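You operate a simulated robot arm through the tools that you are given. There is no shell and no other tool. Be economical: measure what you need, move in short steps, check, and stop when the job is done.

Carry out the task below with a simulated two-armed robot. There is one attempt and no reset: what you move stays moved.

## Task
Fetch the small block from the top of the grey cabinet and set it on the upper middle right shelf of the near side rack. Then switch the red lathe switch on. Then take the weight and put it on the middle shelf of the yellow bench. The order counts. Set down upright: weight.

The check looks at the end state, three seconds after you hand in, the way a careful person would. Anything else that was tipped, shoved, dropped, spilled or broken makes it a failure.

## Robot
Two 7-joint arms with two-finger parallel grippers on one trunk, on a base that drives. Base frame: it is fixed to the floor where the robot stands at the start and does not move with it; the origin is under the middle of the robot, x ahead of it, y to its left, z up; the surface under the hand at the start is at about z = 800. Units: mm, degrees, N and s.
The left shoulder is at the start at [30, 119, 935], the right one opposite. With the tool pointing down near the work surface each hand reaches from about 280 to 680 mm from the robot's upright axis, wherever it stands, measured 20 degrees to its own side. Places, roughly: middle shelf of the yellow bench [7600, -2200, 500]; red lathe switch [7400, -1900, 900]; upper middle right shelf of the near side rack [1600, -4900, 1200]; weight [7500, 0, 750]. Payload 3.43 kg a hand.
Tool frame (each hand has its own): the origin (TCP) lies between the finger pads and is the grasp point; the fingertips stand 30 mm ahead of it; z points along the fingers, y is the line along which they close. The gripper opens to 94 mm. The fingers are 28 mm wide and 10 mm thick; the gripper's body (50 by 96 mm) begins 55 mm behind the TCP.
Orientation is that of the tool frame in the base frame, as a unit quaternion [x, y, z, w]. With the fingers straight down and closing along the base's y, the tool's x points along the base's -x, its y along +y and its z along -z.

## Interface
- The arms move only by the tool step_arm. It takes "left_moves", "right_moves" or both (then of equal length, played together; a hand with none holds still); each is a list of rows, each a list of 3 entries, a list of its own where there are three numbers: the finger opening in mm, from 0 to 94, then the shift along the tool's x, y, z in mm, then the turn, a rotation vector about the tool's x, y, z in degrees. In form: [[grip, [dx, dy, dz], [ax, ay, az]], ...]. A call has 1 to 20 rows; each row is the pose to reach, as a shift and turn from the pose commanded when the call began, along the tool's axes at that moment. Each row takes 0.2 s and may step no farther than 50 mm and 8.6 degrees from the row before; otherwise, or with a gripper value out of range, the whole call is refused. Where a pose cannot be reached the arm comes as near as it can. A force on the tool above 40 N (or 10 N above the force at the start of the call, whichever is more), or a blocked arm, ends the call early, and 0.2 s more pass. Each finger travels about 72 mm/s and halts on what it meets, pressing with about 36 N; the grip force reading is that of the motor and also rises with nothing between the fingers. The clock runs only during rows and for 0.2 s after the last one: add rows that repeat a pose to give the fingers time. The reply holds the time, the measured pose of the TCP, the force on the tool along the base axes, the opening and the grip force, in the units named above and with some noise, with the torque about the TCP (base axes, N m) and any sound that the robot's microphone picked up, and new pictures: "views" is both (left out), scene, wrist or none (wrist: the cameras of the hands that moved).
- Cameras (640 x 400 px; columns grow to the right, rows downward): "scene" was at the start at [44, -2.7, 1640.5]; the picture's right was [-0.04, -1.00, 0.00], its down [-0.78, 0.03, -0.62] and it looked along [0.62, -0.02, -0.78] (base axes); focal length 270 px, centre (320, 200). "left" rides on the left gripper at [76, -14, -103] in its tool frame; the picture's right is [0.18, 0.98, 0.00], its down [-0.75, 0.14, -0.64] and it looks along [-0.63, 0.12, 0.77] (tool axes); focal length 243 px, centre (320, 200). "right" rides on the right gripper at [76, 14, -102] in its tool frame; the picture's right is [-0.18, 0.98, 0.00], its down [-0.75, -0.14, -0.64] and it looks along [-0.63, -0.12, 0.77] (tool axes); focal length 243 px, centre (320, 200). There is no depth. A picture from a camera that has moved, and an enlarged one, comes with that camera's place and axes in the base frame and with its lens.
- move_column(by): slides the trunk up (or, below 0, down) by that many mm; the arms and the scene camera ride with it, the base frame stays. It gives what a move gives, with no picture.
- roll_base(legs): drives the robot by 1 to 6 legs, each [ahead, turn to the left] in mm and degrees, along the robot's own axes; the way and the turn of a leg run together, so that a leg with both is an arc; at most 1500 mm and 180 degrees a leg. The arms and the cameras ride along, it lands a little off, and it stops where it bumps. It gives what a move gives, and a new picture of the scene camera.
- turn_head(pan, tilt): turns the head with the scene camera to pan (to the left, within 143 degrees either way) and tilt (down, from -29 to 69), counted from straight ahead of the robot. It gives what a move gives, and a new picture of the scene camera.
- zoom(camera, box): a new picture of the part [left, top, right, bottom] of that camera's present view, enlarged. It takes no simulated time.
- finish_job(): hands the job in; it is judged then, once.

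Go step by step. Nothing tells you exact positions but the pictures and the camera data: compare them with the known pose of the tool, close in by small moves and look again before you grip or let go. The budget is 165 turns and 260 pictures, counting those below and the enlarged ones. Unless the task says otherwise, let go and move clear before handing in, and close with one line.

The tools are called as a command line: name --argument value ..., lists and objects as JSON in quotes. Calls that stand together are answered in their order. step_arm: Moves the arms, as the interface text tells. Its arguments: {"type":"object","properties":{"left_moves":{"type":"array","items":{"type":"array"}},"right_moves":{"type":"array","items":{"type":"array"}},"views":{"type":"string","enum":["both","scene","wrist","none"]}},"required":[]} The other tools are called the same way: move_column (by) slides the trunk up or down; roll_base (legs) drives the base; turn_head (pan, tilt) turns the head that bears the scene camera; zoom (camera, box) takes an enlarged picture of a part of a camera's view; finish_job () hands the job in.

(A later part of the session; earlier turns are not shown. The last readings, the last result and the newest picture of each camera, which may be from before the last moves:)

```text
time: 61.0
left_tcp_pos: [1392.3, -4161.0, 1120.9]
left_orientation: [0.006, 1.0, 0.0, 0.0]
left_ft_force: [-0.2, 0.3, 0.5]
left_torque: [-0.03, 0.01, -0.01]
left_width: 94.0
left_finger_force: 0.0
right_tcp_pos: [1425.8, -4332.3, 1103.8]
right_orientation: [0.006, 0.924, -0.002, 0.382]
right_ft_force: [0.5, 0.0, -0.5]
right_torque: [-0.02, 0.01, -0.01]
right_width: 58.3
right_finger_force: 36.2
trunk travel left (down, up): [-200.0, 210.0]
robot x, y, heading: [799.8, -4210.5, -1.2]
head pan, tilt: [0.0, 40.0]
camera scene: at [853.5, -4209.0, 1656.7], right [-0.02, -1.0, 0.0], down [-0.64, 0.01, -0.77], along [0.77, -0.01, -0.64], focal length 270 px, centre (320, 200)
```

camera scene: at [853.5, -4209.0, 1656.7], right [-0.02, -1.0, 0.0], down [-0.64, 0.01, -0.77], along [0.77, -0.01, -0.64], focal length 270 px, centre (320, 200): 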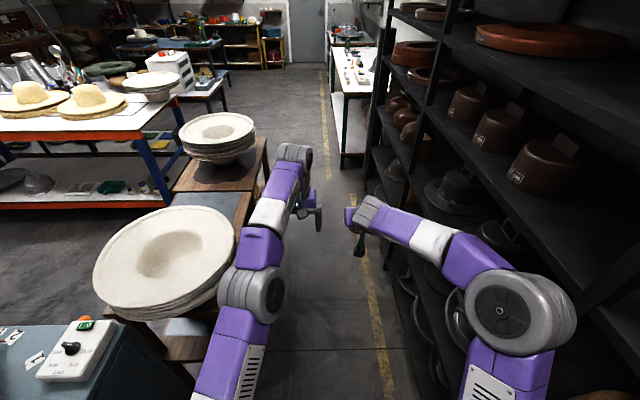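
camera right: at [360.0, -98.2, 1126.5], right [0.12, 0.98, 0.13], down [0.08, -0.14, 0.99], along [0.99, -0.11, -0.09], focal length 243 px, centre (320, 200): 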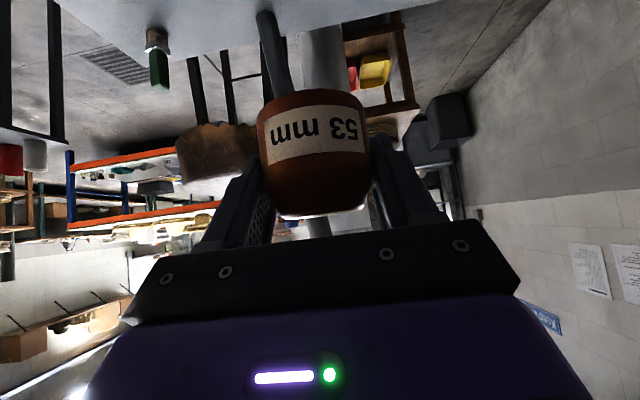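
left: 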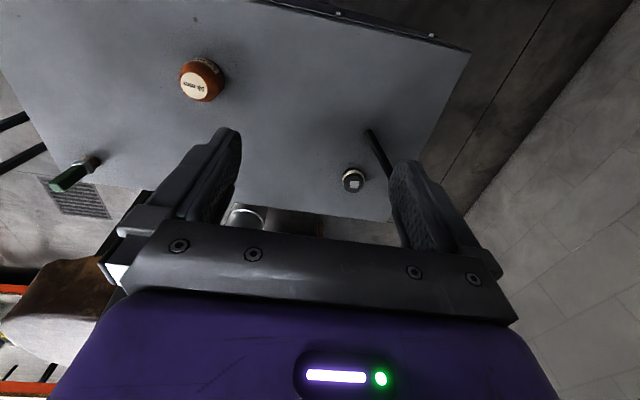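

I now stand at (800, -4210) in the rear aisle. To keep the right elbow off the rack I move the left hand aside and bring the right hand to the centre line.

step_arm --left_moves '[[94, [30, 36, 0], [0, 0, 0]], [94, [60, 72, 0], [0, 0, 0]], [94, [90, 108, 0], [0, 0, 0]], [94, [120, 144, 0], [0, 0, 0]], [94, [150, 180, 0], [0, 0, 0]], [94, [150, 180, 0], [0, 0, 0]], [94, [150, 180, 0], [0, 0, 0]], [94, [150, 180, 0], [0, 0, 0]]]' --right_moves '[[40, [0, 0, 0], [0, 0, 0]], [40, [0, 0, 0], [0, 0, 0]], [40, [0, 10, 0], [0, 0, 0]], [40, [0, 30, 0], [0, 0, 0]], [40, [0, 60, 0], [0, 0, 0]], [40, [0, 90, 0], [0, 0, 0]], [40, [0, 120, 0], [0, 0, 0]], [40, [-10, 120, 10], [0, 0, 0]]]' --views "scene"

move_column --by 205

turn_head --pan -45 --tilt 45

```text
time: 62.8
left_tcp_pos: [1246.9, -3979.6, 1119.4]
left_orientation: [0.008, 1.0, 0.0, 0.0]
left_ft_force: [0.2, -0.1, 0.1]
left_torque: [0.0, -0.03, 0.0]
left_width: 94.1
left_finger_force: 0.1
right_tcp_pos: [1440.9, -4212.7, 1103.5]
right_orientation: [0.006, 0.924, -0.001, 0.383]
right_ft_force: [0.4, 0.4, -0.3]
right_torque: [-0.01, 0.01, -0.03]
right_width: 58.2
right_finger_force: 36.7
trunk travel left (down, up): [-200.0, 210.0]
robot x, y, heading: [798.2, -4212.9, -1.0]
head pan, tilt: [0.0, 40.0]
camera scene: at [853.9, -4209.9, 1656.7], right [-0.02, -1.0, 0.0], down [-0.64, 0.01, -0.77], along [0.77, -0.01, -0.64], focal length 270 px, centre (320, 200)
```

scene: 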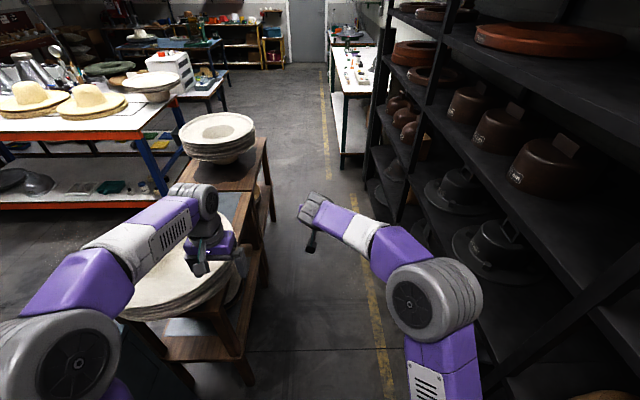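

```text
time: 65.0
left_tcp_pos: [1246.4, -3978.8, 1325.4]
left_orientation: [0.007, 1.0, 0.001, -0.001]
left_ft_force: [0.1, 0.1, -0.8]
left_torque: [-0.02, -0.06, -0.01]
left_width: 94.0
left_finger_force: 0.0
right_tcp_pos: [1441.1, -4213.7, 1310.1]
right_orientation: [0.007, 0.924, -0.004, 0.382]
right_ft_force: [-0.3, 0.6, -0.7]
right_torque: [0.0, -0.01, 0.02]
right_width: 58.4
right_finger_force: 36.4
trunk travel left (down, up): [-405.0, 5.0]
robot x, y, heading: [799.5, -4209.4, -1.2]
head pan, tilt: [0.0, 40.0]
```

```text
time: 66.2
left_tcp_pos: [1246.3, -3978.6, 1325.2]
left_orientation: [0.007, 1.0, 0.0, 0.0]
left_ft_force: [0.2, 0.2, 0.0]
left_torque: [0.03, -0.01, -0.01]
left_width: 94.1
left_finger_force: 0.0
right_tcp_pos: [1439.8, -4213.1, 1309.9]
right_orientation: [0.007, 0.924, -0.003, 0.383]
right_ft_force: [0.1, 0.8, -1.0]
right_torque: [-0.02, 0.01, 0.02]
right_width: 58.4
right_finger_force: 35.4
trunk travel left (down, up): [-405.0, 5.0]
robot x, y, heading: [796.9, -4213.1, -0.9]
head pan, tilt: [-45.0, 45.0]
camera scene: at [824.5, -4266.0, 1854.5], right [-0.72, -0.69, 0.0], down [-0.49, 0.51, -0.71], along [0.49, -0.51, -0.71], focal length 270 px, centre (320, 200)
```

scene: 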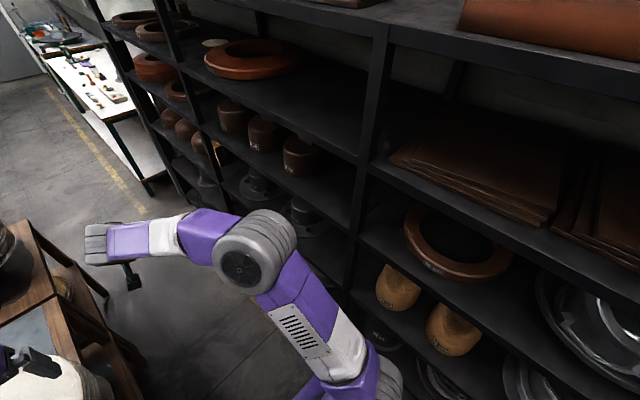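

The free part of the target shelf is from x = 1180 to 1430, with the front edge at y about -4770. To turn without sweeping the rack I shunt forward, turn right a bit and back up away from it.

roll_base --legs '[[350, 0], [0, -29], [-240, 0]]'

```text
time: 71.2
left_tcp_pos: [1448.9, -4109.8, 1324.0]
left_orientation: [0.251, 0.968, 0.001, 0.0]
left_ft_force: [-0.3, -0.4, -0.2]
left_torque: [-0.03, -0.01, -0.01]
left_width: 93.9
left_finger_force: 0.0
right_tcp_pos: [1509.4, -4407.5, 1309.0]
right_orientation: [0.232, 0.894, -0.096, 0.37]
right_ft_force: [-0.3, -1.1, -0.8]
right_torque: [0.0, -0.01, 0.02]
right_width: 58.3
right_finger_force: 35.4
trunk travel left (down, up): [-405.0, 5.0]
robot x, y, heading: [944.6, -4096.6, -29.5]
head pan, tilt: [-45.0, 45.0]
camera scene: at [940.4, -4161.7, 1854.4], right [-0.96, -0.27, 0.0], down [-0.19, 0.68, -0.71], along [0.19, -0.68, -0.71], focal length 270 px, centre (320, 200)
```

scene: 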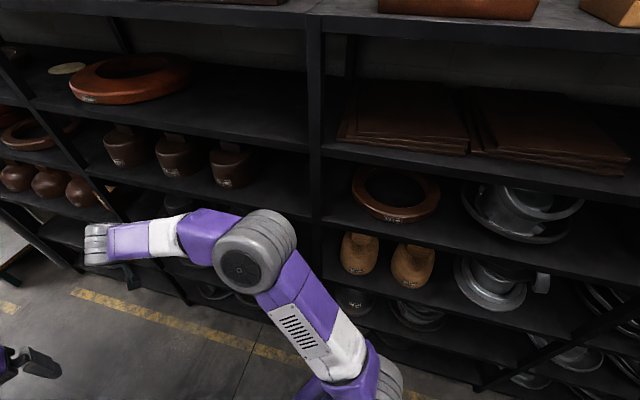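

From here the view is clear: the free gap on the shelf spans x from 1140 to 1385, with the front edge at about -4740. I turn to face it and check with the wrist camera.

roll_base --legs '[[0, -35.3]]'

zoom --camera "right" --box '[0, 0, 640, 400]'

turn_head --pan 0 --tilt 38

```text
time: 73.3
left_tcp_pos: [1345.8, -4399.4, 1325.1]
left_orientation: [0.535, 0.845, 0.0, 0.0]
left_ft_force: [1.0, -0.2, 0.1]
left_torque: [-0.01, -0.02, 0.03]
left_width: 93.9
left_finger_force: 0.0
right_tcp_pos: [1222.5, -4677.1, 1309.6]
right_orientation: [0.496, 0.78, -0.205, 0.322]
right_ft_force: [-1.3, 0.0, -1.0]
right_torque: [-0.02, 0.0, 0.02]
right_width: 58.5
right_finger_force: 36.6
trunk travel left (down, up): [-405.0, 5.0]
robot x, y, heading: [947.4, -4095.8, -64.8]
head pan, tilt: [-45.0, 45.0]
camera scene: at [903.3, -4147.2, 1854.4], right [-0.94, 0.34, 0.0], down [0.24, 0.66, -0.71], along [-0.24, -0.66, -0.71], focal length 270 px, centre (320, 200)
```

scene: 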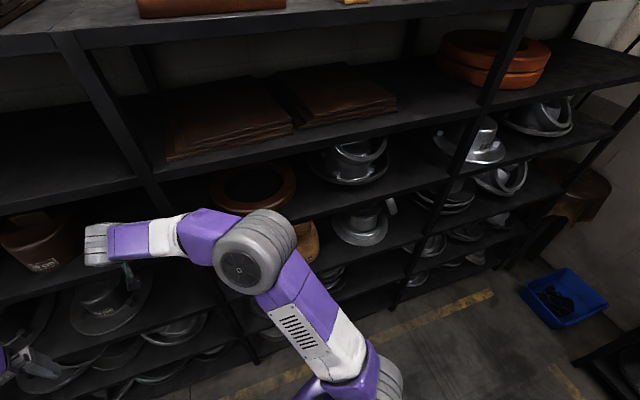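

```text
1.00 times, centred on (320, 200) of right (not enlarged: the box is as wide or as high as the picture)
camera zoom: at [1182.0, -4554.5, 1329.6], right [0.94, 0.3, 0.13], down [-0.09, -0.13, 0.99], along [0.31, -0.94, -0.1], focal length 243 px, centre (320, 200)
```

zoom: 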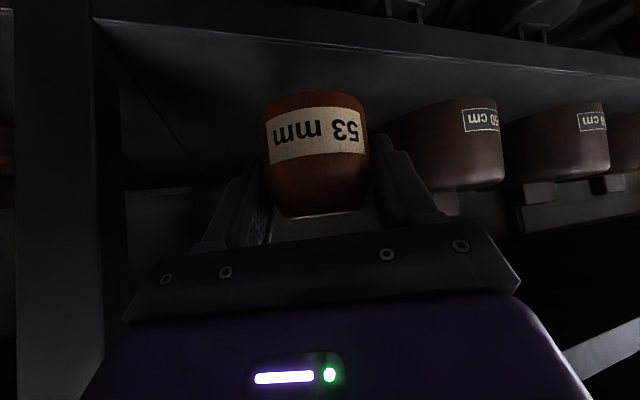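

```text
time: 74.5
left_tcp_pos: [1346.0, -4399.6, 1325.3]
left_orientation: [0.536, 0.844, 0.001, -0.001]
left_ft_force: [0.7, 0.5, 0.0]
left_torque: [0.0, 0.02, -0.01]
left_width: 94.0
left_finger_force: 0.2
right_tcp_pos: [1223.2, -4676.7, 1308.6]
right_orientation: [0.495, 0.78, -0.205, 0.323]
right_ft_force: [-0.5, 0.1, 0.1]
right_torque: [-0.04, -0.01, 0.01]
right_width: 58.3
right_finger_force: 35.2
trunk travel left (down, up): [-405.0, 5.0]
robot x, y, heading: [945.7, -4097.2, -64.7]
head pan, tilt: [0.0, 38.0]
camera scene: at [967.5, -4149.1, 1864.7], right [-0.91, -0.42, 0.0], down [-0.26, 0.56, -0.79], along [0.33, -0.71, -0.62], focal length 270 px, centre (320, 200)
```

scene: 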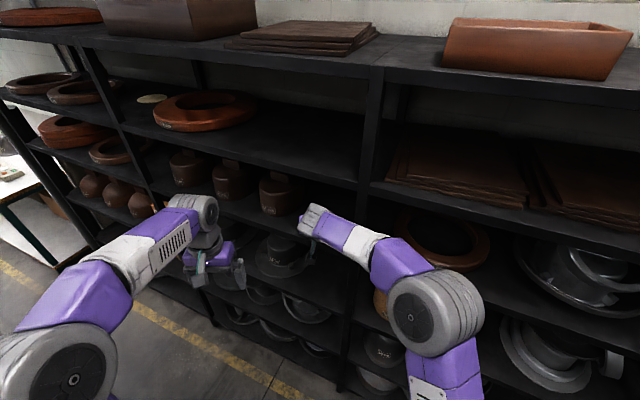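

The gap beside the 60 cm block is free and the shelf top is at z about 1175. I lower the trunk so the block enters about 30 mm above the board, then roll forward.

move_column --by -62

roll_base --legs '[[70, 0]]'

zoom --camera "right" --box '[0, 0, 640, 400]'

```text
time: 75.5
left_tcp_pos: [1347.3, -4399.5, 1263.6]
left_orientation: [0.536, 0.845, -0.001, 0.0]
left_ft_force: [0.6, 0.2, 0.3]
left_torque: [0.01, 0.0, -0.02]
left_width: 93.9
left_finger_force: 0.1
right_tcp_pos: [1222.9, -4676.3, 1247.7]
right_orientation: [0.495, 0.78, -0.206, 0.323]
right_ft_force: [0.4, 1.9, 0.7]
right_torque: [-0.01, 0.05, -0.02]
right_width: 58.1
right_finger_force: 36.2
trunk travel left (down, up): [-343.0, 67.0]
robot x, y, heading: [944.5, -4099.0, -65.1]
head pan, tilt: [0.0, 38.0]
```

```text
time: 76.5
left_tcp_pos: [1375.1, -4462.2, 1263.6]
left_orientation: [0.536, 0.845, 0.0, 0.0]
left_ft_force: [-0.2, -0.5, -0.4]
left_torque: [-0.02, 0.05, -0.02]
left_width: 94.3
left_finger_force: 0.0
right_tcp_pos: [1251.5, -4737.6, 1248.3]
right_orientation: [0.495, 0.78, -0.206, 0.324]
right_ft_force: [-0.5, 0.8, 7.8]
right_torque: [-0.05, 0.15, -0.08]
right_width: 58.2
right_finger_force: 36.5
trunk travel left (down, up): [-343.0, 67.0]
robot x, y, heading: [974.4, -4161.9, -64.9]
head pan, tilt: [0.0, 38.0]
camera scene: at [996.8, -4211.3, 1802.7], right [-0.91, -0.42, 0.0], down [-0.26, 0.56, -0.79], along [0.33, -0.71, -0.62], focal length 270 px, centre (320, 200)
```

scene: 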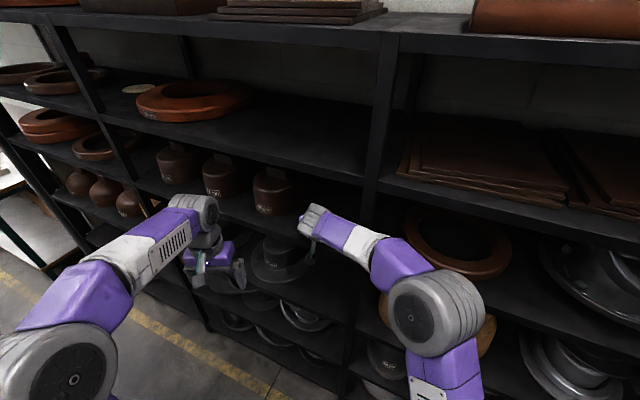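

```text
1.00 times, centred on (320, 200) of right (not enlarged: the box is as wide or as high as the picture)
camera zoom: at [1211.5, -4616.7, 1267.9], right [0.94, 0.3, 0.13], down [-0.09, -0.13, 0.99], along [0.31, -0.94, -0.1], focal length 243 px, centre (320, 200)
```

zoom: 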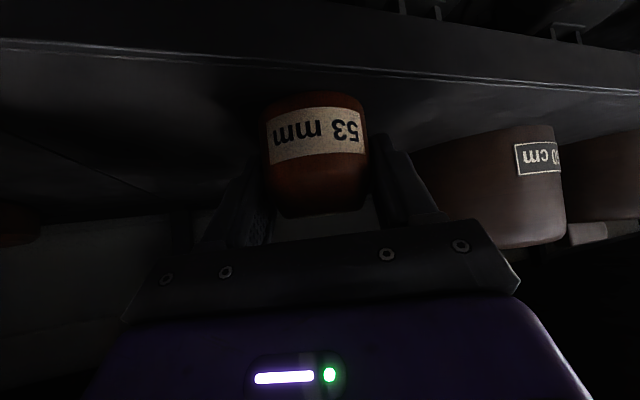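

The force reading of 7.8 N upward and the triangulation show the shelf is higher than I thought, near z = 1209, with its edge near y = -4695. I raise the trunk at once and check the block in the fingers.

move_column --by 25

zoom --camera "right" --box '[160, 20, 560, 270]'

```text
time: 77.2
left_tcp_pos: [1376.3, -4462.9, 1287.7]
left_orientation: [0.535, 0.845, 0.0, 0.001]
left_ft_force: [0.5, -0.6, -0.1]
left_torque: [-0.02, 0.04, 0.0]
left_width: 94.4
left_finger_force: 0.1
right_tcp_pos: [1252.1, -4739.2, 1272.2]
right_orientation: [0.495, 0.78, -0.205, 0.323]
right_ft_force: [-0.2, -0.3, -1.1]
right_torque: [0.0, 0.0, 0.01]
right_width: 58.2
right_finger_force: 36.5
trunk travel left (down, up): [-368.0, 42.0]
robot x, y, heading: [974.6, -4159.5, -65.2]
head pan, tilt: [0.0, 38.0]
```

```text
1.60 times, centred on (360, 145) of right
camera zoom: at [1211.8, -4617.4, 1292.5], right [0.94, 0.3, 0.13], down [-0.09, -0.13, 0.99], along [0.31, -0.94, -0.1], focal length 388 px, centre (256, 288)
```

zoom: 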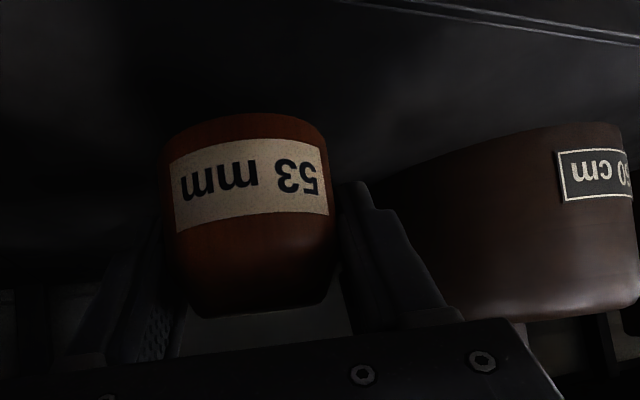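

Contact is gone and the block is still square in the grip. I go 40 mm further in, shifted slightly away from the 60 cm block.

step_arm --right_moves '[[40, [0, -8, 0], [0, 0, 0]], [40, [0, -16, 0], [0, 0, 0]], [40, [0, -16, 0], [0, 0, 0]]]' --views "none"

roll_base --legs '[[42, 0]]'

move_column --by -18

zoom --camera "right" --box '[0, 0, 640, 400]'

```text
time: 78.0
left_tcp_pos: [1377.2, -4462.2, 1287.2]
left_orientation: [0.536, 0.845, 0.0, 0.0]
left_ft_force: [-1.2, 0.5, 0.3]
left_torque: [0.02, 0.01, -0.02]
left_width: 93.9
left_finger_force: 0.0
right_tcp_pos: [1237.8, -4746.2, 1271.3]
right_orientation: [0.495, 0.78, -0.205, 0.323]
right_ft_force: [-0.9, -0.6, -0.5]
right_torque: [0.01, -0.01, 0.0]
right_width: 58.3
right_finger_force: 36.0
trunk travel left (down, up): [-368.0, 42.0]
robot x, y, heading: [975.4, -4165.1, -65.3]
head pan, tilt: [0.0, 38.0]
```

```text
time: 78.9
left_tcp_pos: [1393.2, -4498.2, 1288.1]
left_orientation: [0.536, 0.844, 0.0, 0.001]
left_ft_force: [0.1, 0.1, -0.4]
left_torque: [-0.02, -0.01, 0.01]
left_width: 94.0
left_finger_force: 0.2
right_tcp_pos: [1255.2, -4780.7, 1272.6]
right_orientation: [0.494, 0.78, -0.204, 0.324]
right_ft_force: [1.3, -0.4, -1.1]
right_torque: [-0.01, 0.02, 0.04]
right_width: 58.6
right_finger_force: 36.5
trunk travel left (down, up): [-368.0, 42.0]
robot x, y, heading: [994.6, -4196.2, -65.2]
head pan, tilt: [0.0, 38.0]
camera scene: at [1013.9, -4247.9, 1827.8], right [-0.91, -0.42, 0.0], down [-0.26, 0.56, -0.79], along [0.33, -0.71, -0.61], focal length 270 px, centre (320, 200)
```

scene: 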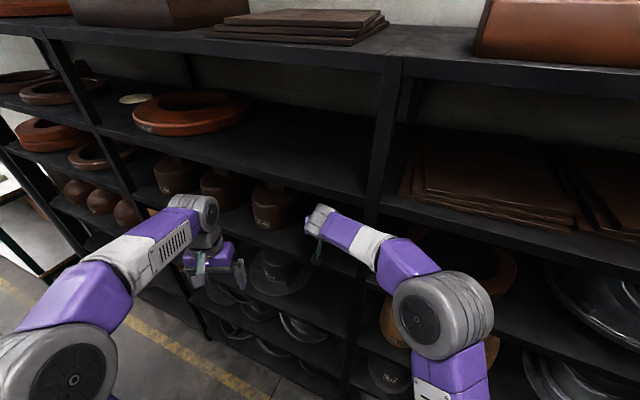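

```text
time: 79.5
left_tcp_pos: [1395.0, -4501.7, 1270.6]
left_orientation: [0.536, 0.844, 0.0, 0.0]
left_ft_force: [0.4, -0.5, 0.5]
left_torque: [0.0, 0.03, -0.04]
left_width: 93.9
left_finger_force: 0.1
right_tcp_pos: [1255.7, -4784.0, 1254.3]
right_orientation: [0.495, 0.78, -0.204, 0.323]
right_ft_force: [-0.7, -0.3, -1.1]
right_torque: [0.03, 0.02, 0.0]
right_width: 58.3
right_finger_force: 36.2
trunk travel left (down, up): [-350.0, 60.0]
robot x, y, heading: [986.5, -4198.7, -65.1]
head pan, tilt: [0.0, 38.0]
```

```text
1.00 times, centred on (320, 200) of right (not enlarged: the box is as wide or as high as the picture)
camera zoom: at [1215.5, -4661.2, 1274.2], right [0.94, 0.3, 0.13], down [-0.09, -0.13, 0.99], along [0.31, -0.94, -0.1], focal length 243 px, centre (320, 200)
```

zoom: 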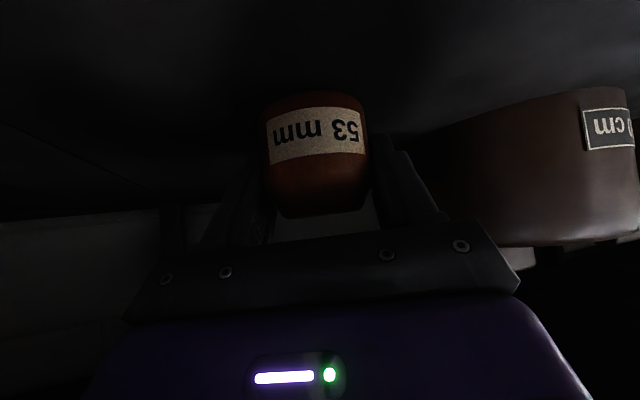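

The block now sits about 85 mm inside the edge, a few mm above the board. I lower it in small steps until the force rises.

step_arm --right_moves '[[40, [1.5, 0, 1.5], [0, 0, 0]], [40, [3, 0, 3], [0, 0, 0]], [40, [4, 0, 4], [0, 0, 0]], [40, [4.7, 0, 4.7], [0, 0, 0]], [40, [4.7, 0, 4.7], [0, 0, 0]]]' --views "none"

```text
time: 80.7
left_tcp_pos: [1394.3, -4498.6, 1270.2]
left_orientation: [0.536, 0.844, 0.0, 0.0]
left_ft_force: [-0.2, 0.7, 0.5]
left_torque: [-0.01, -0.01, 0.0]
left_width: 94.1
left_finger_force: 0.1
right_tcp_pos: [1255.3, -4782.0, 1247.1]
right_orientation: [0.494, 0.781, -0.204, 0.324]
right_ft_force: [0.0, -0.4, -0.9]
right_torque: [0.01, -0.01, -0.02]
right_width: 58.4
right_finger_force: 36.1
trunk travel left (down, up): [-350.0, 60.0]
robot x, y, heading: [991.9, -4198.1, -64.9]
head pan, tilt: [0.0, 38.0]
```

No contact yet, so I keep lowering.

step_arm --right_moves '[[40, [1, 0, 1], [0, 0, 0]], [40, [2, 0, 2], [0, 0, 0]], [40, [3, 0, 3], [0, 0, 0]], [40, [3, 0, 3], [0, 0, 0]]]' --views "wrist"

```text
time: 81.7
left_tcp_pos: [1393.6, -4499.2, 1270.9]
left_orientation: [0.536, 0.844, -0.001, 0.001]
left_ft_force: [0.2, 0.3, -0.4]
left_torque: [-0.01, 0.01, 0.04]
left_width: 94.0
left_finger_force: 0.0
right_tcp_pos: [1254.9, -4781.8, 1247.5]
right_orientation: [0.494, 0.779, -0.205, 0.327]
right_ft_force: [1.9, -5.3, 21.4]
right_torque: [-0.04, 0.44, 0.15]
right_width: 58.4
right_finger_force: 36.0
trunk travel left (down, up): [-350.0, 60.0]
robot x, y, heading: [991.9, -4196.0, -65.1]
head pan, tilt: [0.0, 38.0]
camera right: at [1214.5, -4659.8, 1267.0], right [0.94, 0.3, 0.13], down [-0.1, -0.13, 0.99], along [0.32, -0.94, -0.09], focal length 243 px, centre (320, 200)
```

right: 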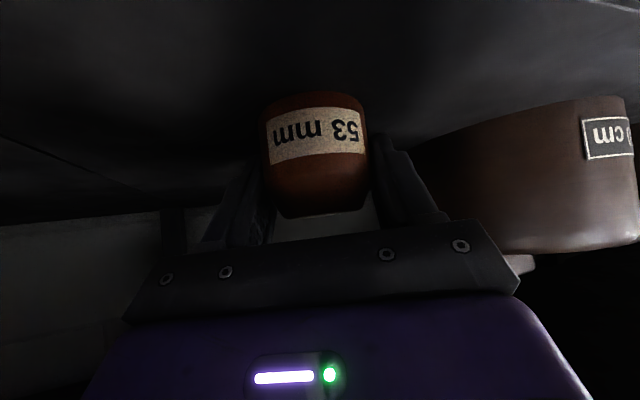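

The block rests on the shelf at TCP z of 1247. I ease off the pressure and open the fingers.

step_arm --right_moves '[[40, [-2.5, 0, -2.5], [0, 0, 0]], [50, [-2.5, 0, -2.5], [0, 0, 0]], [62, [-2.5, 0, -2.5], [0, 0, 0]], [76, [-2.5, 0, -2.5], [0, 0, 0]], [80, [-2.5, 0, -2.5], [0, 0, 0]], [80, [-2.5, 0, -2.5], [0, 0, 0]]]' --views "wrist"

```text
time: 83.1
left_tcp_pos: [1393.5, -4499.1, 1269.6]
left_orientation: [0.536, 0.844, 0.0, -0.001]
left_ft_force: [-0.6, -0.1, 0.4]
left_torque: [-0.04, 0.01, -0.01]
left_width: 93.9
left_finger_force: 0.0
right_tcp_pos: [1254.4, -4781.4, 1245.8]
right_orientation: [0.494, 0.78, -0.205, 0.324]
right_ft_force: [0.0, -0.7, -0.8]
right_torque: [-0.01, -0.02, 0.0]
right_width: 79.9
right_finger_force: 0.1
trunk travel left (down, up): [-350.0, 60.0]
robot x, y, heading: [992.9, -4198.4, -64.9]
head pan, tilt: [0.0, 38.0]
camera right: at [1214.4, -4660.1, 1268.0], right [0.94, 0.3, 0.13], down [-0.09, -0.13, 0.99], along [0.31, -0.94, -0.1], focal length 243 px, centre (320, 200)
```

right: 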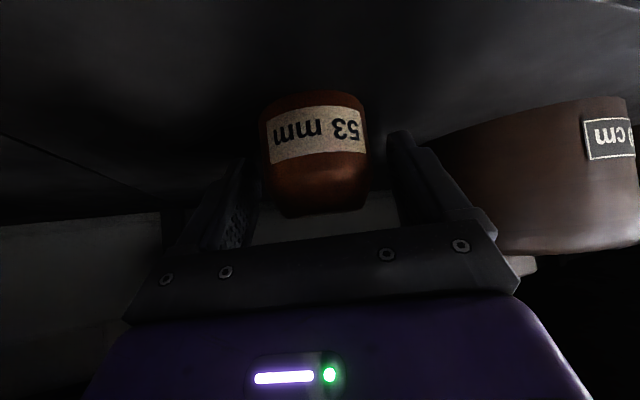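

The block stands free and upright. I withdraw along the tool axis.

step_arm --right_moves '[[80, [0, 0, -20], [0, 0, 0]], [80, [0, 0, -45], [0, 0, 0]], [80, [0, 0, -75], [0, 0, 0]], [80, [0, 0, -100], [0, 0, 0]]]' --views "wrist"

roll_base --legs '[[-100, 0]]'

zoom --camera "right" --box '[0, 0, 640, 400]'

```text
time: 84.1
left_tcp_pos: [1393.7, -4498.9, 1271.2]
left_orientation: [0.536, 0.844, 0.0, 0.0]
left_ft_force: [0.1, 0.5, -1.0]
left_torque: [-0.02, 0.0, 0.0]
left_width: 94.2
left_finger_force: 0.1
right_tcp_pos: [1225.3, -4717.0, 1318.3]
right_orientation: [0.495, 0.78, -0.205, 0.323]
right_ft_force: [-0.5, -0.3, 0.1]
right_torque: [0.0, 0.0, -0.02]
right_width: 79.6
right_finger_force: 0.0
trunk travel left (down, up): [-350.0, 60.0]
robot x, y, heading: [992.1, -4199.4, -65.0]
head pan, tilt: [0.0, 38.0]
camera right: at [1184.6, -4594.7, 1338.2], right [0.94, 0.3, 0.13], down [-0.09, -0.13, 0.99], along [0.31, -0.94, -0.1], focal length 243 px, centre (320, 200)
```

right: 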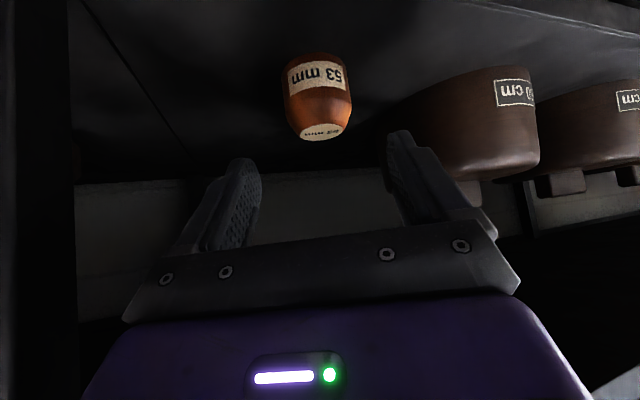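

```text
time: 85.3
left_tcp_pos: [1351.5, -4410.6, 1269.9]
left_orientation: [0.535, 0.845, 0.0, 0.0]
left_ft_force: [-0.1, 0.9, 0.5]
left_torque: [-0.03, 0.0, 0.02]
left_width: 93.9
left_finger_force: 0.0
right_tcp_pos: [1184.3, -4629.2, 1317.0]
right_orientation: [0.495, 0.78, -0.205, 0.323]
right_ft_force: [-0.8, 0.0, 0.1]
right_torque: [0.0, 0.0, -0.02]
right_width: 80.2
right_finger_force: 0.0
trunk travel left (down, up): [-350.0, 60.0]
robot x, y, heading: [951.1, -4107.5, -65.0]
head pan, tilt: [0.0, 38.0]
camera scene: at [972.8, -4159.8, 1809.7], right [-0.91, -0.42, 0.0], down [-0.26, 0.56, -0.79], along [0.33, -0.71, -0.62], focal length 270 px, centre (320, 200)
```

scene: 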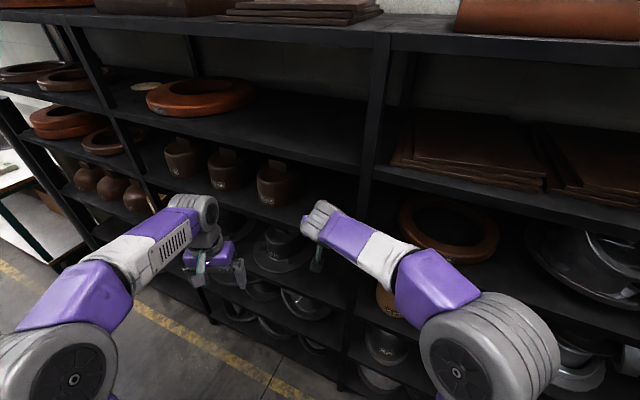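

```text
1.00 times, centred on (320, 200) of right (not enlarged: the box is as wide or as high as the picture)
camera zoom: at [1143.5, -4506.6, 1337.6], right [0.94, 0.3, 0.13], down [-0.09, -0.13, 0.99], along [0.31, -0.94, -0.1], focal length 243 px, centre (320, 200)
```

zoom: 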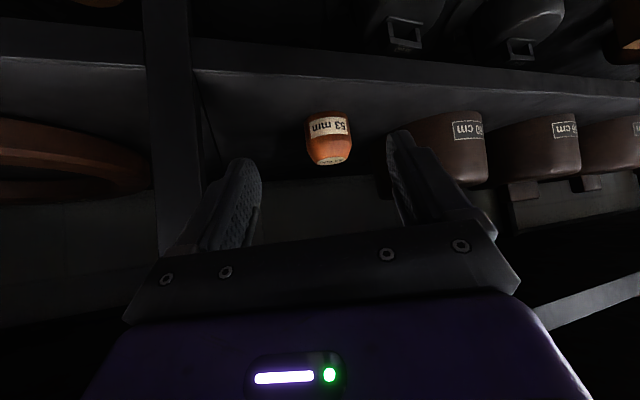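

Block stage done: it stands on the target shelf next to the 60 cm block. Next I go out along the rear aisle towards +x.

roll_base --legs '[[0, 45], [290, 0], [0, 20]]'

```text
time: 90.4
left_tcp_pos: [1665.4, -3969.0, 1268.7]
left_orientation: [-0.005, 1.0, -0.001, -0.001]
left_ft_force: [0.0, 0.7, 0.6]
left_torque: [-0.02, -0.02, 0.04]
left_width: 94.3
left_finger_force: 0.0
right_tcp_pos: [1793.4, -4214.0, 1316.7]
right_orientation: [-0.004, 0.924, 0.003, 0.383]
right_ft_force: [0.0, -0.2, -0.3]
right_torque: [-0.02, -0.01, -0.01]
right_width: 80.0
right_finger_force: 0.1
trunk travel left (down, up): [-350.0, 60.0]
robot x, y, heading: [1224.3, -4205.4, 0.3]
head pan, tilt: [0.0, 38.0]
camera scene: at [1277.9, -4206.9, 1809.7], right [0.0, -1.0, 0.0], down [-0.62, 0.0, -0.79], along [0.79, 0.0, -0.62], focal length 270 px, centre (320, 200)
```

scene: 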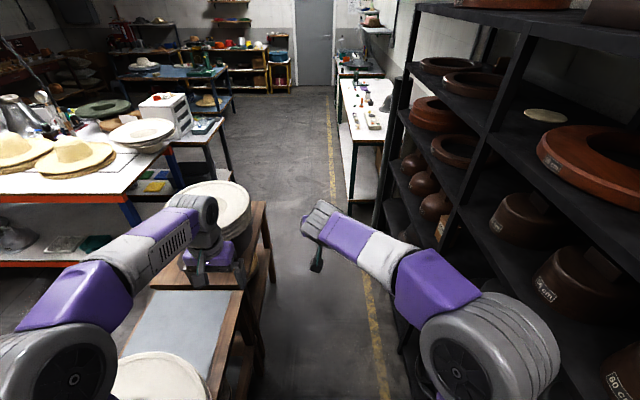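

The aisle ahead is free, so I drive 1500 mm forward.

roll_base --legs '[[1480, 0]]'

turn_head --pan 35 --tilt 25

```text
time: 97.8
left_tcp_pos: [3143.8, -3976.0, 1269.4]
left_orientation: [0.002, 1.0, 0.001, 0.0]
left_ft_force: [-0.1, -0.3, -0.4]
left_torque: [0.01, 0.0, 0.02]
left_width: 93.8
left_finger_force: 0.0
right_tcp_pos: [3268.9, -4223.6, 1317.0]
right_orientation: [0.002, 0.924, -0.001, 0.382]
right_ft_force: [0.5, -0.4, -0.1]
right_torque: [-0.04, 0.01, 0.01]
right_width: 80.0
right_finger_force: 0.1
trunk travel left (down, up): [-350.0, 60.0]
robot x, y, heading: [2701.4, -4209.7, -0.6]
head pan, tilt: [0.0, 38.0]
camera scene: at [2754.3, -4210.5, 1809.7], right [-0.01, -1.0, 0.0], down [-0.62, 0.0, -0.79], along [0.79, -0.01, -0.62], focal length 270 px, centre (320, 200)
```

scene: 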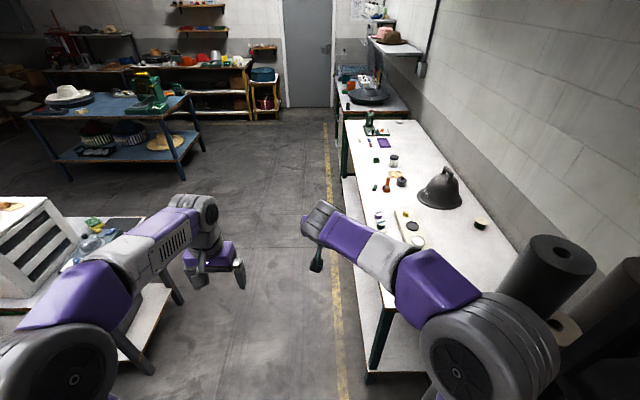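

```text
time: 98.8
left_tcp_pos: [3144.7, -3976.7, 1269.2]
left_orientation: [0.002, 1.0, 0.0, 0.001]
left_ft_force: [0.4, -1.1, 0.2]
left_torque: [-0.01, 0.02, -0.02]
left_width: 93.8
left_finger_force: 0.0
right_tcp_pos: [3269.2, -4222.7, 1317.1]
right_orientation: [0.001, 0.924, 0.0, 0.383]
right_ft_force: [-0.1, 0.2, -0.2]
right_torque: [0.02, 0.0, 0.0]
right_width: 80.0
right_finger_force: 0.1
trunk travel left (down, up): [-350.0, 60.0]
robot x, y, heading: [2698.8, -4208.0, -0.4]
head pan, tilt: [35.0, 25.0]
camera scene: at [2743.9, -4157.6, 1830.0], right [0.57, -0.82, 0.0], down [-0.35, -0.24, -0.91], along [0.75, 0.51, -0.42], focal length 270 px, centre (320, 200)
```

scene: 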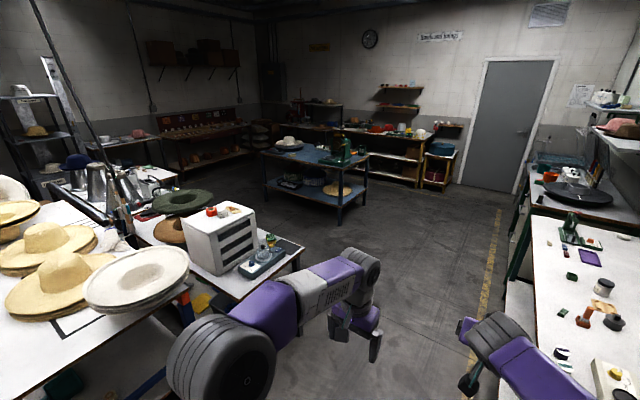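

I see the way to the far workbench: a blue table is in between, at x from 5430 to 6280 and y above -2640. I lower the trunk and drive to about (6700, -3300).

move_column --by -140

turn_head --pan 20 --tilt 25

roll_base --legs '[[0, 13.2], [1400, 0], [1400, 0]]'

```text
time: 100.4
left_tcp_pos: [3144.1, -3976.8, 1131.5]
left_orientation: [0.001, 1.0, 0.0, 0.0]
left_ft_force: [-0.4, 0.0, -1.0]
left_torque: [-0.03, -0.01, 0.02]
left_width: 94.0
left_finger_force: 0.0
right_tcp_pos: [3269.6, -4223.3, 1177.9]
right_orientation: [0.002, 0.924, -0.001, 0.382]
right_ft_force: [0.7, 0.9, 1.2]
right_torque: [0.01, 0.0, -0.03]
right_width: 80.2
right_finger_force: 0.1
trunk travel left (down, up): [-210.0, 200.0]
robot x, y, heading: [2699.9, -4207.9, -0.7]
head pan, tilt: [35.0, 25.0]
```

```text
time: 101.2
left_tcp_pos: [3144.1, -3977.0, 1129.5]
left_orientation: [0.002, 1.0, 0.0, 0.001]
left_ft_force: [0.5, -0.6, -0.1]
left_torque: [0.01, -0.02, -0.04]
left_width: 94.1
left_finger_force: 0.0
right_tcp_pos: [3269.0, -4223.0, 1177.7]
right_orientation: [0.001, 0.924, -0.001, 0.383]
right_ft_force: [0.1, 0.2, -0.4]
right_torque: [0.01, 0.03, 0.01]
right_width: 80.0
right_finger_force: 0.0
trunk travel left (down, up): [-210.0, 200.0]
robot x, y, heading: [2696.6, -4208.9, -0.7]
head pan, tilt: [20.0, 25.0]
camera scene: at [2754.7, -4178.9, 1690.0], right [0.34, -0.94, 0.0], down [-0.4, -0.14, -0.91], along [0.85, 0.3, -0.42], focal length 270 px, centre (320, 200)
```

scene: 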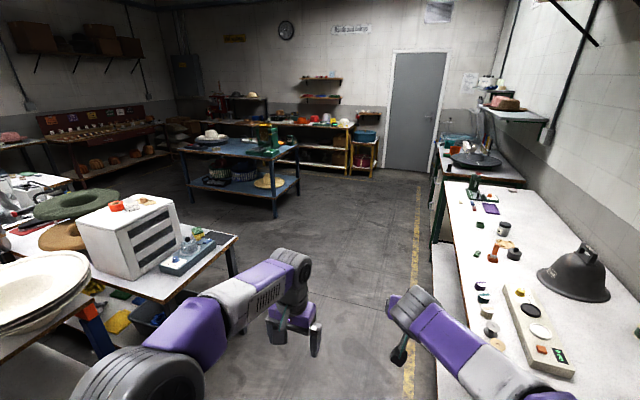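

```text
time: 115.5
left_tcp_pos: [5819.0, -3317.8, 1130.6]
left_orientation: [-0.095, 0.995, 0.0, -0.001]
left_ft_force: [0.3, -0.3, 0.4]
left_torque: [0.0, -0.01, 0.0]
left_width: 93.9
left_finger_force: 0.1
right_tcp_pos: [5988.8, -3535.0, 1176.6]
right_orientation: [-0.088, 0.92, 0.036, 0.381]
right_ft_force: [-0.1, 0.5, -0.3]
right_torque: [0.01, -0.01, -0.02]
right_width: 80.0
right_finger_force: 0.1
trunk travel left (down, up): [-210.0, 200.0]
robot x, y, heading: [5427.1, -3631.3, 10.8]
head pan, tilt: [20.0, 25.0]
camera scene: at [5477.0, -3591.0, 1690.0], right [0.51, -0.86, 0.0], down [-0.36, -0.22, -0.91], along [0.78, 0.46, -0.42], focal length 270 px, centre (320, 200)
```

scene: 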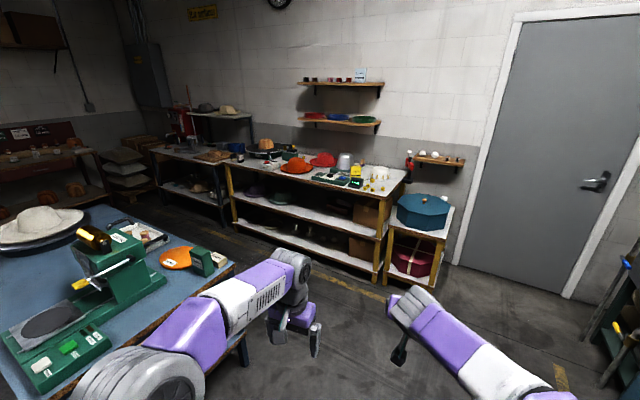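

The yellow bench with its shelves is now in view. I zoom in to find the lathe switch.

zoom --camera "scene" --box '[180, 100, 420, 290]'

zoom --camera "scene" --box '[100, 90, 280, 210]'

```text
2.11 times, centred on (300, 195) of scene
camera zoom: at [5477.0, -3591.0, 1690.0], right [0.51, -0.86, 0.0], down [-0.36, -0.22, -0.91], along [0.78, 0.46, -0.42], focal length 569 px, centre (362, 210)
```

zoom: 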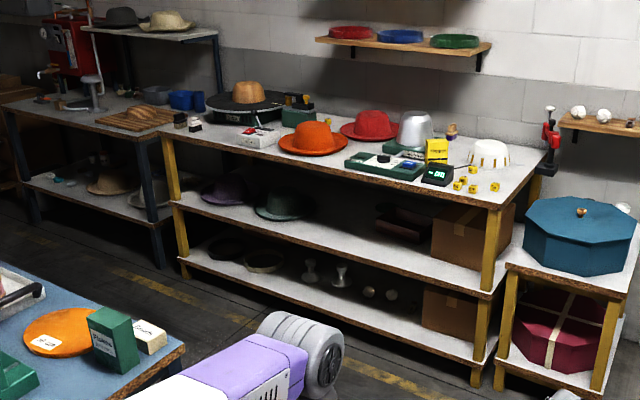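

```text
3.33 times, centred on (190, 150) of scene
camera zoom: at [5477.0, -3591.0, 1690.0], right [0.51, -0.86, 0.0], down [-0.36, -0.22, -0.91], along [0.78, 0.46, -0.42], focal length 901 px, centre (753, 367)
```

zoom: 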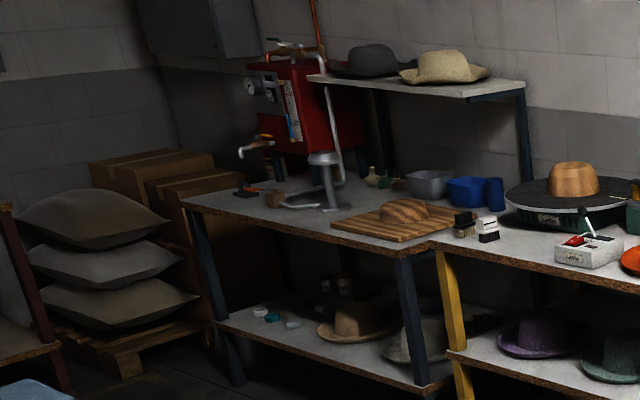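

I take the red rocker on the small white box by the hat lathe, near (7370, -1880, 900), to be the lathe switch. I drive to the gap in front of the yellow bench.

roll_base --legs '[[1290, 0], [0, 79.2], [1380, 0], [0, -90]]'

```text
time: 135.7
left_tcp_pos: [7129.7, -1785.8, 1130.2]
left_orientation: [0.001, 1.0, 0.0, 0.001]
left_ft_force: [-0.7, -0.4, -1.3]
left_torque: [0.0, 0.0, -0.01]
left_width: 94.2
left_finger_force: 0.1
right_tcp_pos: [7256.3, -2032.3, 1177.9]
right_orientation: [0.0, 0.924, 0.0, 0.383]
right_ft_force: [0.3, 0.9, -0.2]
right_torque: [-0.01, 0.02, -0.03]
right_width: 80.1
right_finger_force: 0.0
trunk travel left (down, up): [-210.0, 200.0]
robot x, y, heading: [6681.1, -2023.3, -0.2]
head pan, tilt: [20.0, 25.0]
camera scene: at [6740.7, -1989.9, 1690.0], right [0.34, -0.94, 0.0], down [-0.4, -0.14, -0.91], along [0.85, 0.31, -0.42], focal length 270 px, centre (320, 200)
```

scene: 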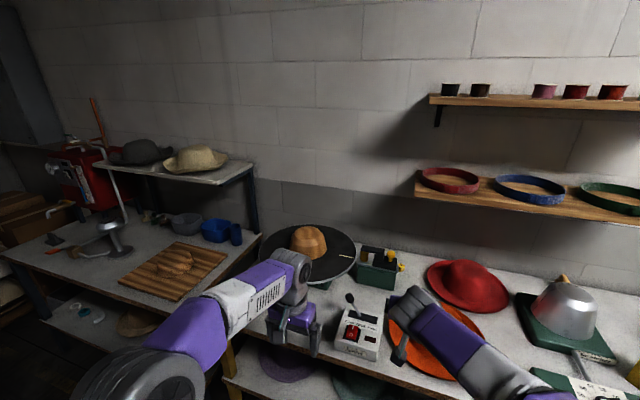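

zoom --camera "scene" --box '[310, 270, 430, 370]'

zoom --camera "scene" --box '[0, 130, 270, 330]'

```text
4.00 times, centred on (370, 320) of scene
camera zoom: at [6740.7, -1989.9, 1690.0], right [0.34, -0.94, 0.0], down [-0.4, -0.14, -0.91], along [0.85, 0.31, -0.42], focal length 1081 px, centre (120, -280)
```

zoom: 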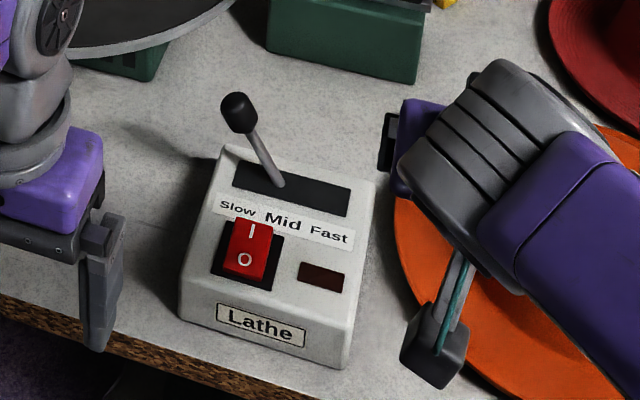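

```text
2.00 times, centred on (135, 230) of scene
camera zoom: at [6740.7, -1989.9, 1690.0], right [0.34, -0.94, 0.0], down [-0.4, -0.14, -0.91], along [0.85, 0.31, -0.42], focal length 540 px, centre (690, 140)
```

zoom: 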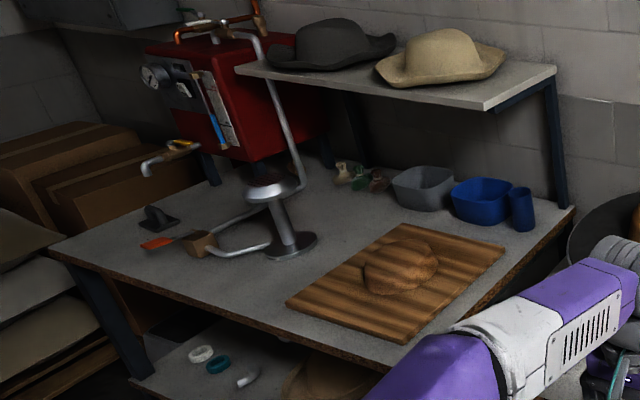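

The lathe box shows a red rocker with I at the far end and O at the near end, near (7393, -1871, ~905), and a speed lever behind it. I roll a bit closer and bring the closed left hand above it with a 30° tilt.

roll_base --legs '[[80, 0]]'

step_arm --left_moves '[[80, [0, 0, 0], [0, 0, 0]], [60, [-33, -15, 20], [0, -6, 0]], [40, [-66, -30, 40], [0, -12, 0]], [20, [-99, -45, 60], [0, -18, 0]], [0, [-132, -65, 80], [0, -24, 0]], [0, [-165, -85, 100], [0, -30, 0]], [0, [-165, -85, 100], [0, -30, 0]]]' --right_moves '[[80, [0, -30, 0], [0, 0, 0]], [80, [0, -60, 0], [0, 0, 0]], [80, [0, -90, 0], [0, 0, 0]], [80, [0, -110, 0], [0, 0, 0]], [80, [0, -110, 0], [0, 0, 0]], [80, [0, -110, 0], [0, 0, 0]], [80, [0, -110, 0], [0, 0, 0]]]'

```text
time: 136.7
left_tcp_pos: [7207.0, -1787.5, 1130.1]
left_orientation: [0.0, 1.0, 0.0, 0.0]
left_ft_force: [-0.1, 1.0, 0.4]
left_torque: [-0.03, -0.01, 0.01]
left_width: 94.2
left_finger_force: 0.0
right_tcp_pos: [7333.6, -2033.7, 1177.5]
right_orientation: [0.001, 0.924, -0.001, 0.382]
right_ft_force: [-0.4, -0.2, -0.6]
right_torque: [0.01, 0.01, 0.03]
right_width: 80.0
right_finger_force: 0.0
trunk travel left (down, up): [-210.0, 200.0]
robot x, y, heading: [6763.9, -2023.2, -0.3]
head pan, tilt: [20.0, 25.0]
camera scene: at [6819.6, -1990.1, 1690.0], right [0.34, -0.94, 0.0], down [-0.4, -0.14, -0.91], along [0.85, 0.31, -0.42], focal length 270 px, centre (320, 200)
```

scene: 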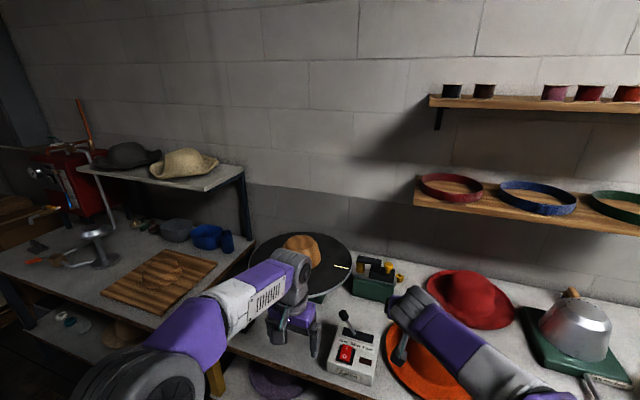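

```text
time: 138.3
left_tcp_pos: [7373.0, -1871.7, 1032.2]
left_orientation: [0.001, 0.966, 0.0, 0.26]
left_ft_force: [-0.1, 0.3, 0.6]
left_torque: [0.0, -0.01, 0.02]
left_width: 0.0
left_finger_force: 32.9
right_tcp_pos: [7331.1, -2142.1, 1178.3]
right_orientation: [0.001, 0.924, 0.0, 0.382]
right_ft_force: [0.3, -0.1, 0.4]
right_torque: [0.0, 0.0, -0.01]
right_width: 80.0
right_finger_force: 0.1
trunk travel left (down, up): [-210.0, 200.0]
robot x, y, heading: [6762.3, -2025.2, -0.4]
head pan, tilt: [20.0, 25.0]
camera scene: at [6817.4, -1989.5, 1690.1], right [0.34, -0.94, 0.0], down [-0.4, -0.14, -0.91], along [0.85, 0.31, -0.42], focal length 270 px, centre (320, 200)
camera right: at [7205.5, -2125.7, 1197.4], right [0.13, 0.98, 0.13], down [0.08, -0.14, 0.99], along [0.99, -0.12, -0.1], focal length 243 px, centre (320, 200)
camera left: at [7256.0, -1886.7, 1082.1], right [-0.16, 0.98, -0.09], down [0.33, 0.14, 0.93], along [0.93, 0.12, -0.35], focal length 243 px, centre (320, 200)
```

scene: 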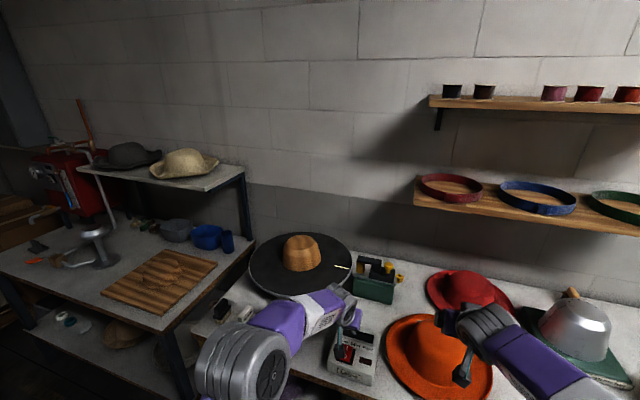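
right: 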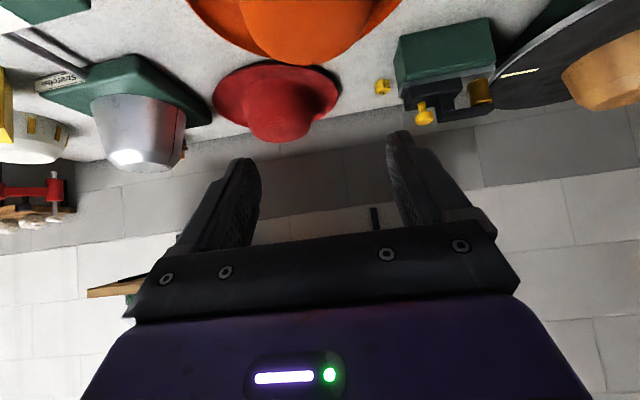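
left: 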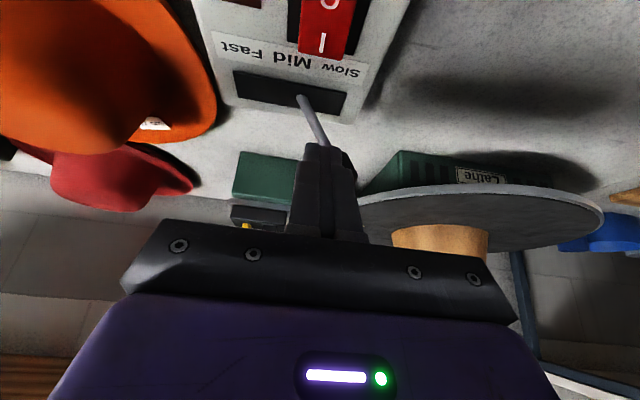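

Triangulating gives the I end of the rocker at about (7384, -1878, 919). The lever base is near x = 7437, clear of my fingers. I come down to about 13 mm above it and look.

step_arm --left_moves '[[0, [10, -7, 22], [0, 0, 0]], [0, [20, -7, 44], [0, 0, 0]], [0, [26.5, -7, 62], [0, 0, 0]], [0, [26.5, -7, 62], [0, 0, 0]]]' --views "wrist"

zoom --camera "scene" --box '[300, 290, 420, 390]'

```text
time: 139.3
left_tcp_pos: [7380.5, -1879.1, 964.8]
left_orientation: [0.0, 0.966, 0.0, 0.26]
left_ft_force: [-0.4, -0.2, -0.3]
left_torque: [0.02, -0.02, -0.03]
left_width: 0.0
left_finger_force: 33.1
right_tcp_pos: [7330.7, -2142.2, 1177.0]
right_orientation: [0.002, 0.924, -0.001, 0.383]
right_ft_force: [0.1, 1.2, 0.1]
right_torque: [0.0, 0.01, -0.05]
right_width: 80.2
right_finger_force: 0.1
trunk travel left (down, up): [-210.0, 200.0]
robot x, y, heading: [6763.5, -2020.5, -0.2]
head pan, tilt: [20.0, 25.0]
camera left: at [7263.0, -1895.0, 1014.3], right [-0.16, 0.98, -0.09], down [0.33, 0.14, 0.93], along [0.93, 0.12, -0.35], focal length 243 px, centre (320, 200)
```

left: 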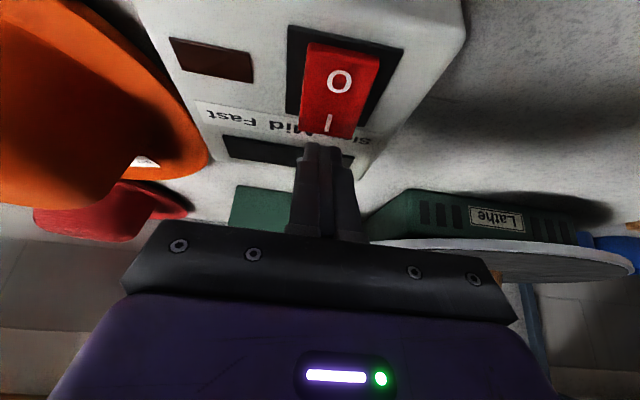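

```text
4.00 times, centred on (360, 340) of scene
camera zoom: at [6818.0, -1990.0, 1690.1], right [0.34, -0.94, 0.0], down [-0.4, -0.14, -0.91], along [0.85, 0.31, -0.42], focal length 1081 px, centre (160, -360)
```

zoom: 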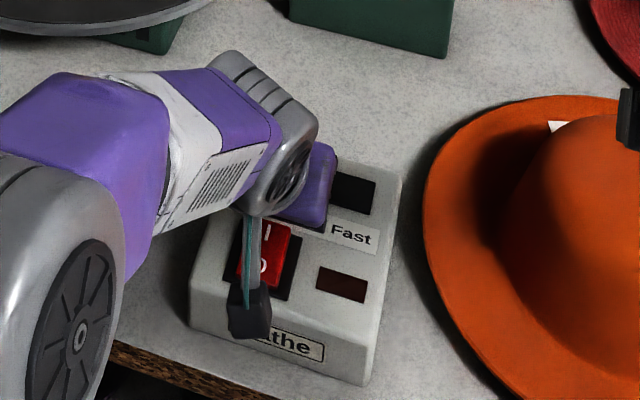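

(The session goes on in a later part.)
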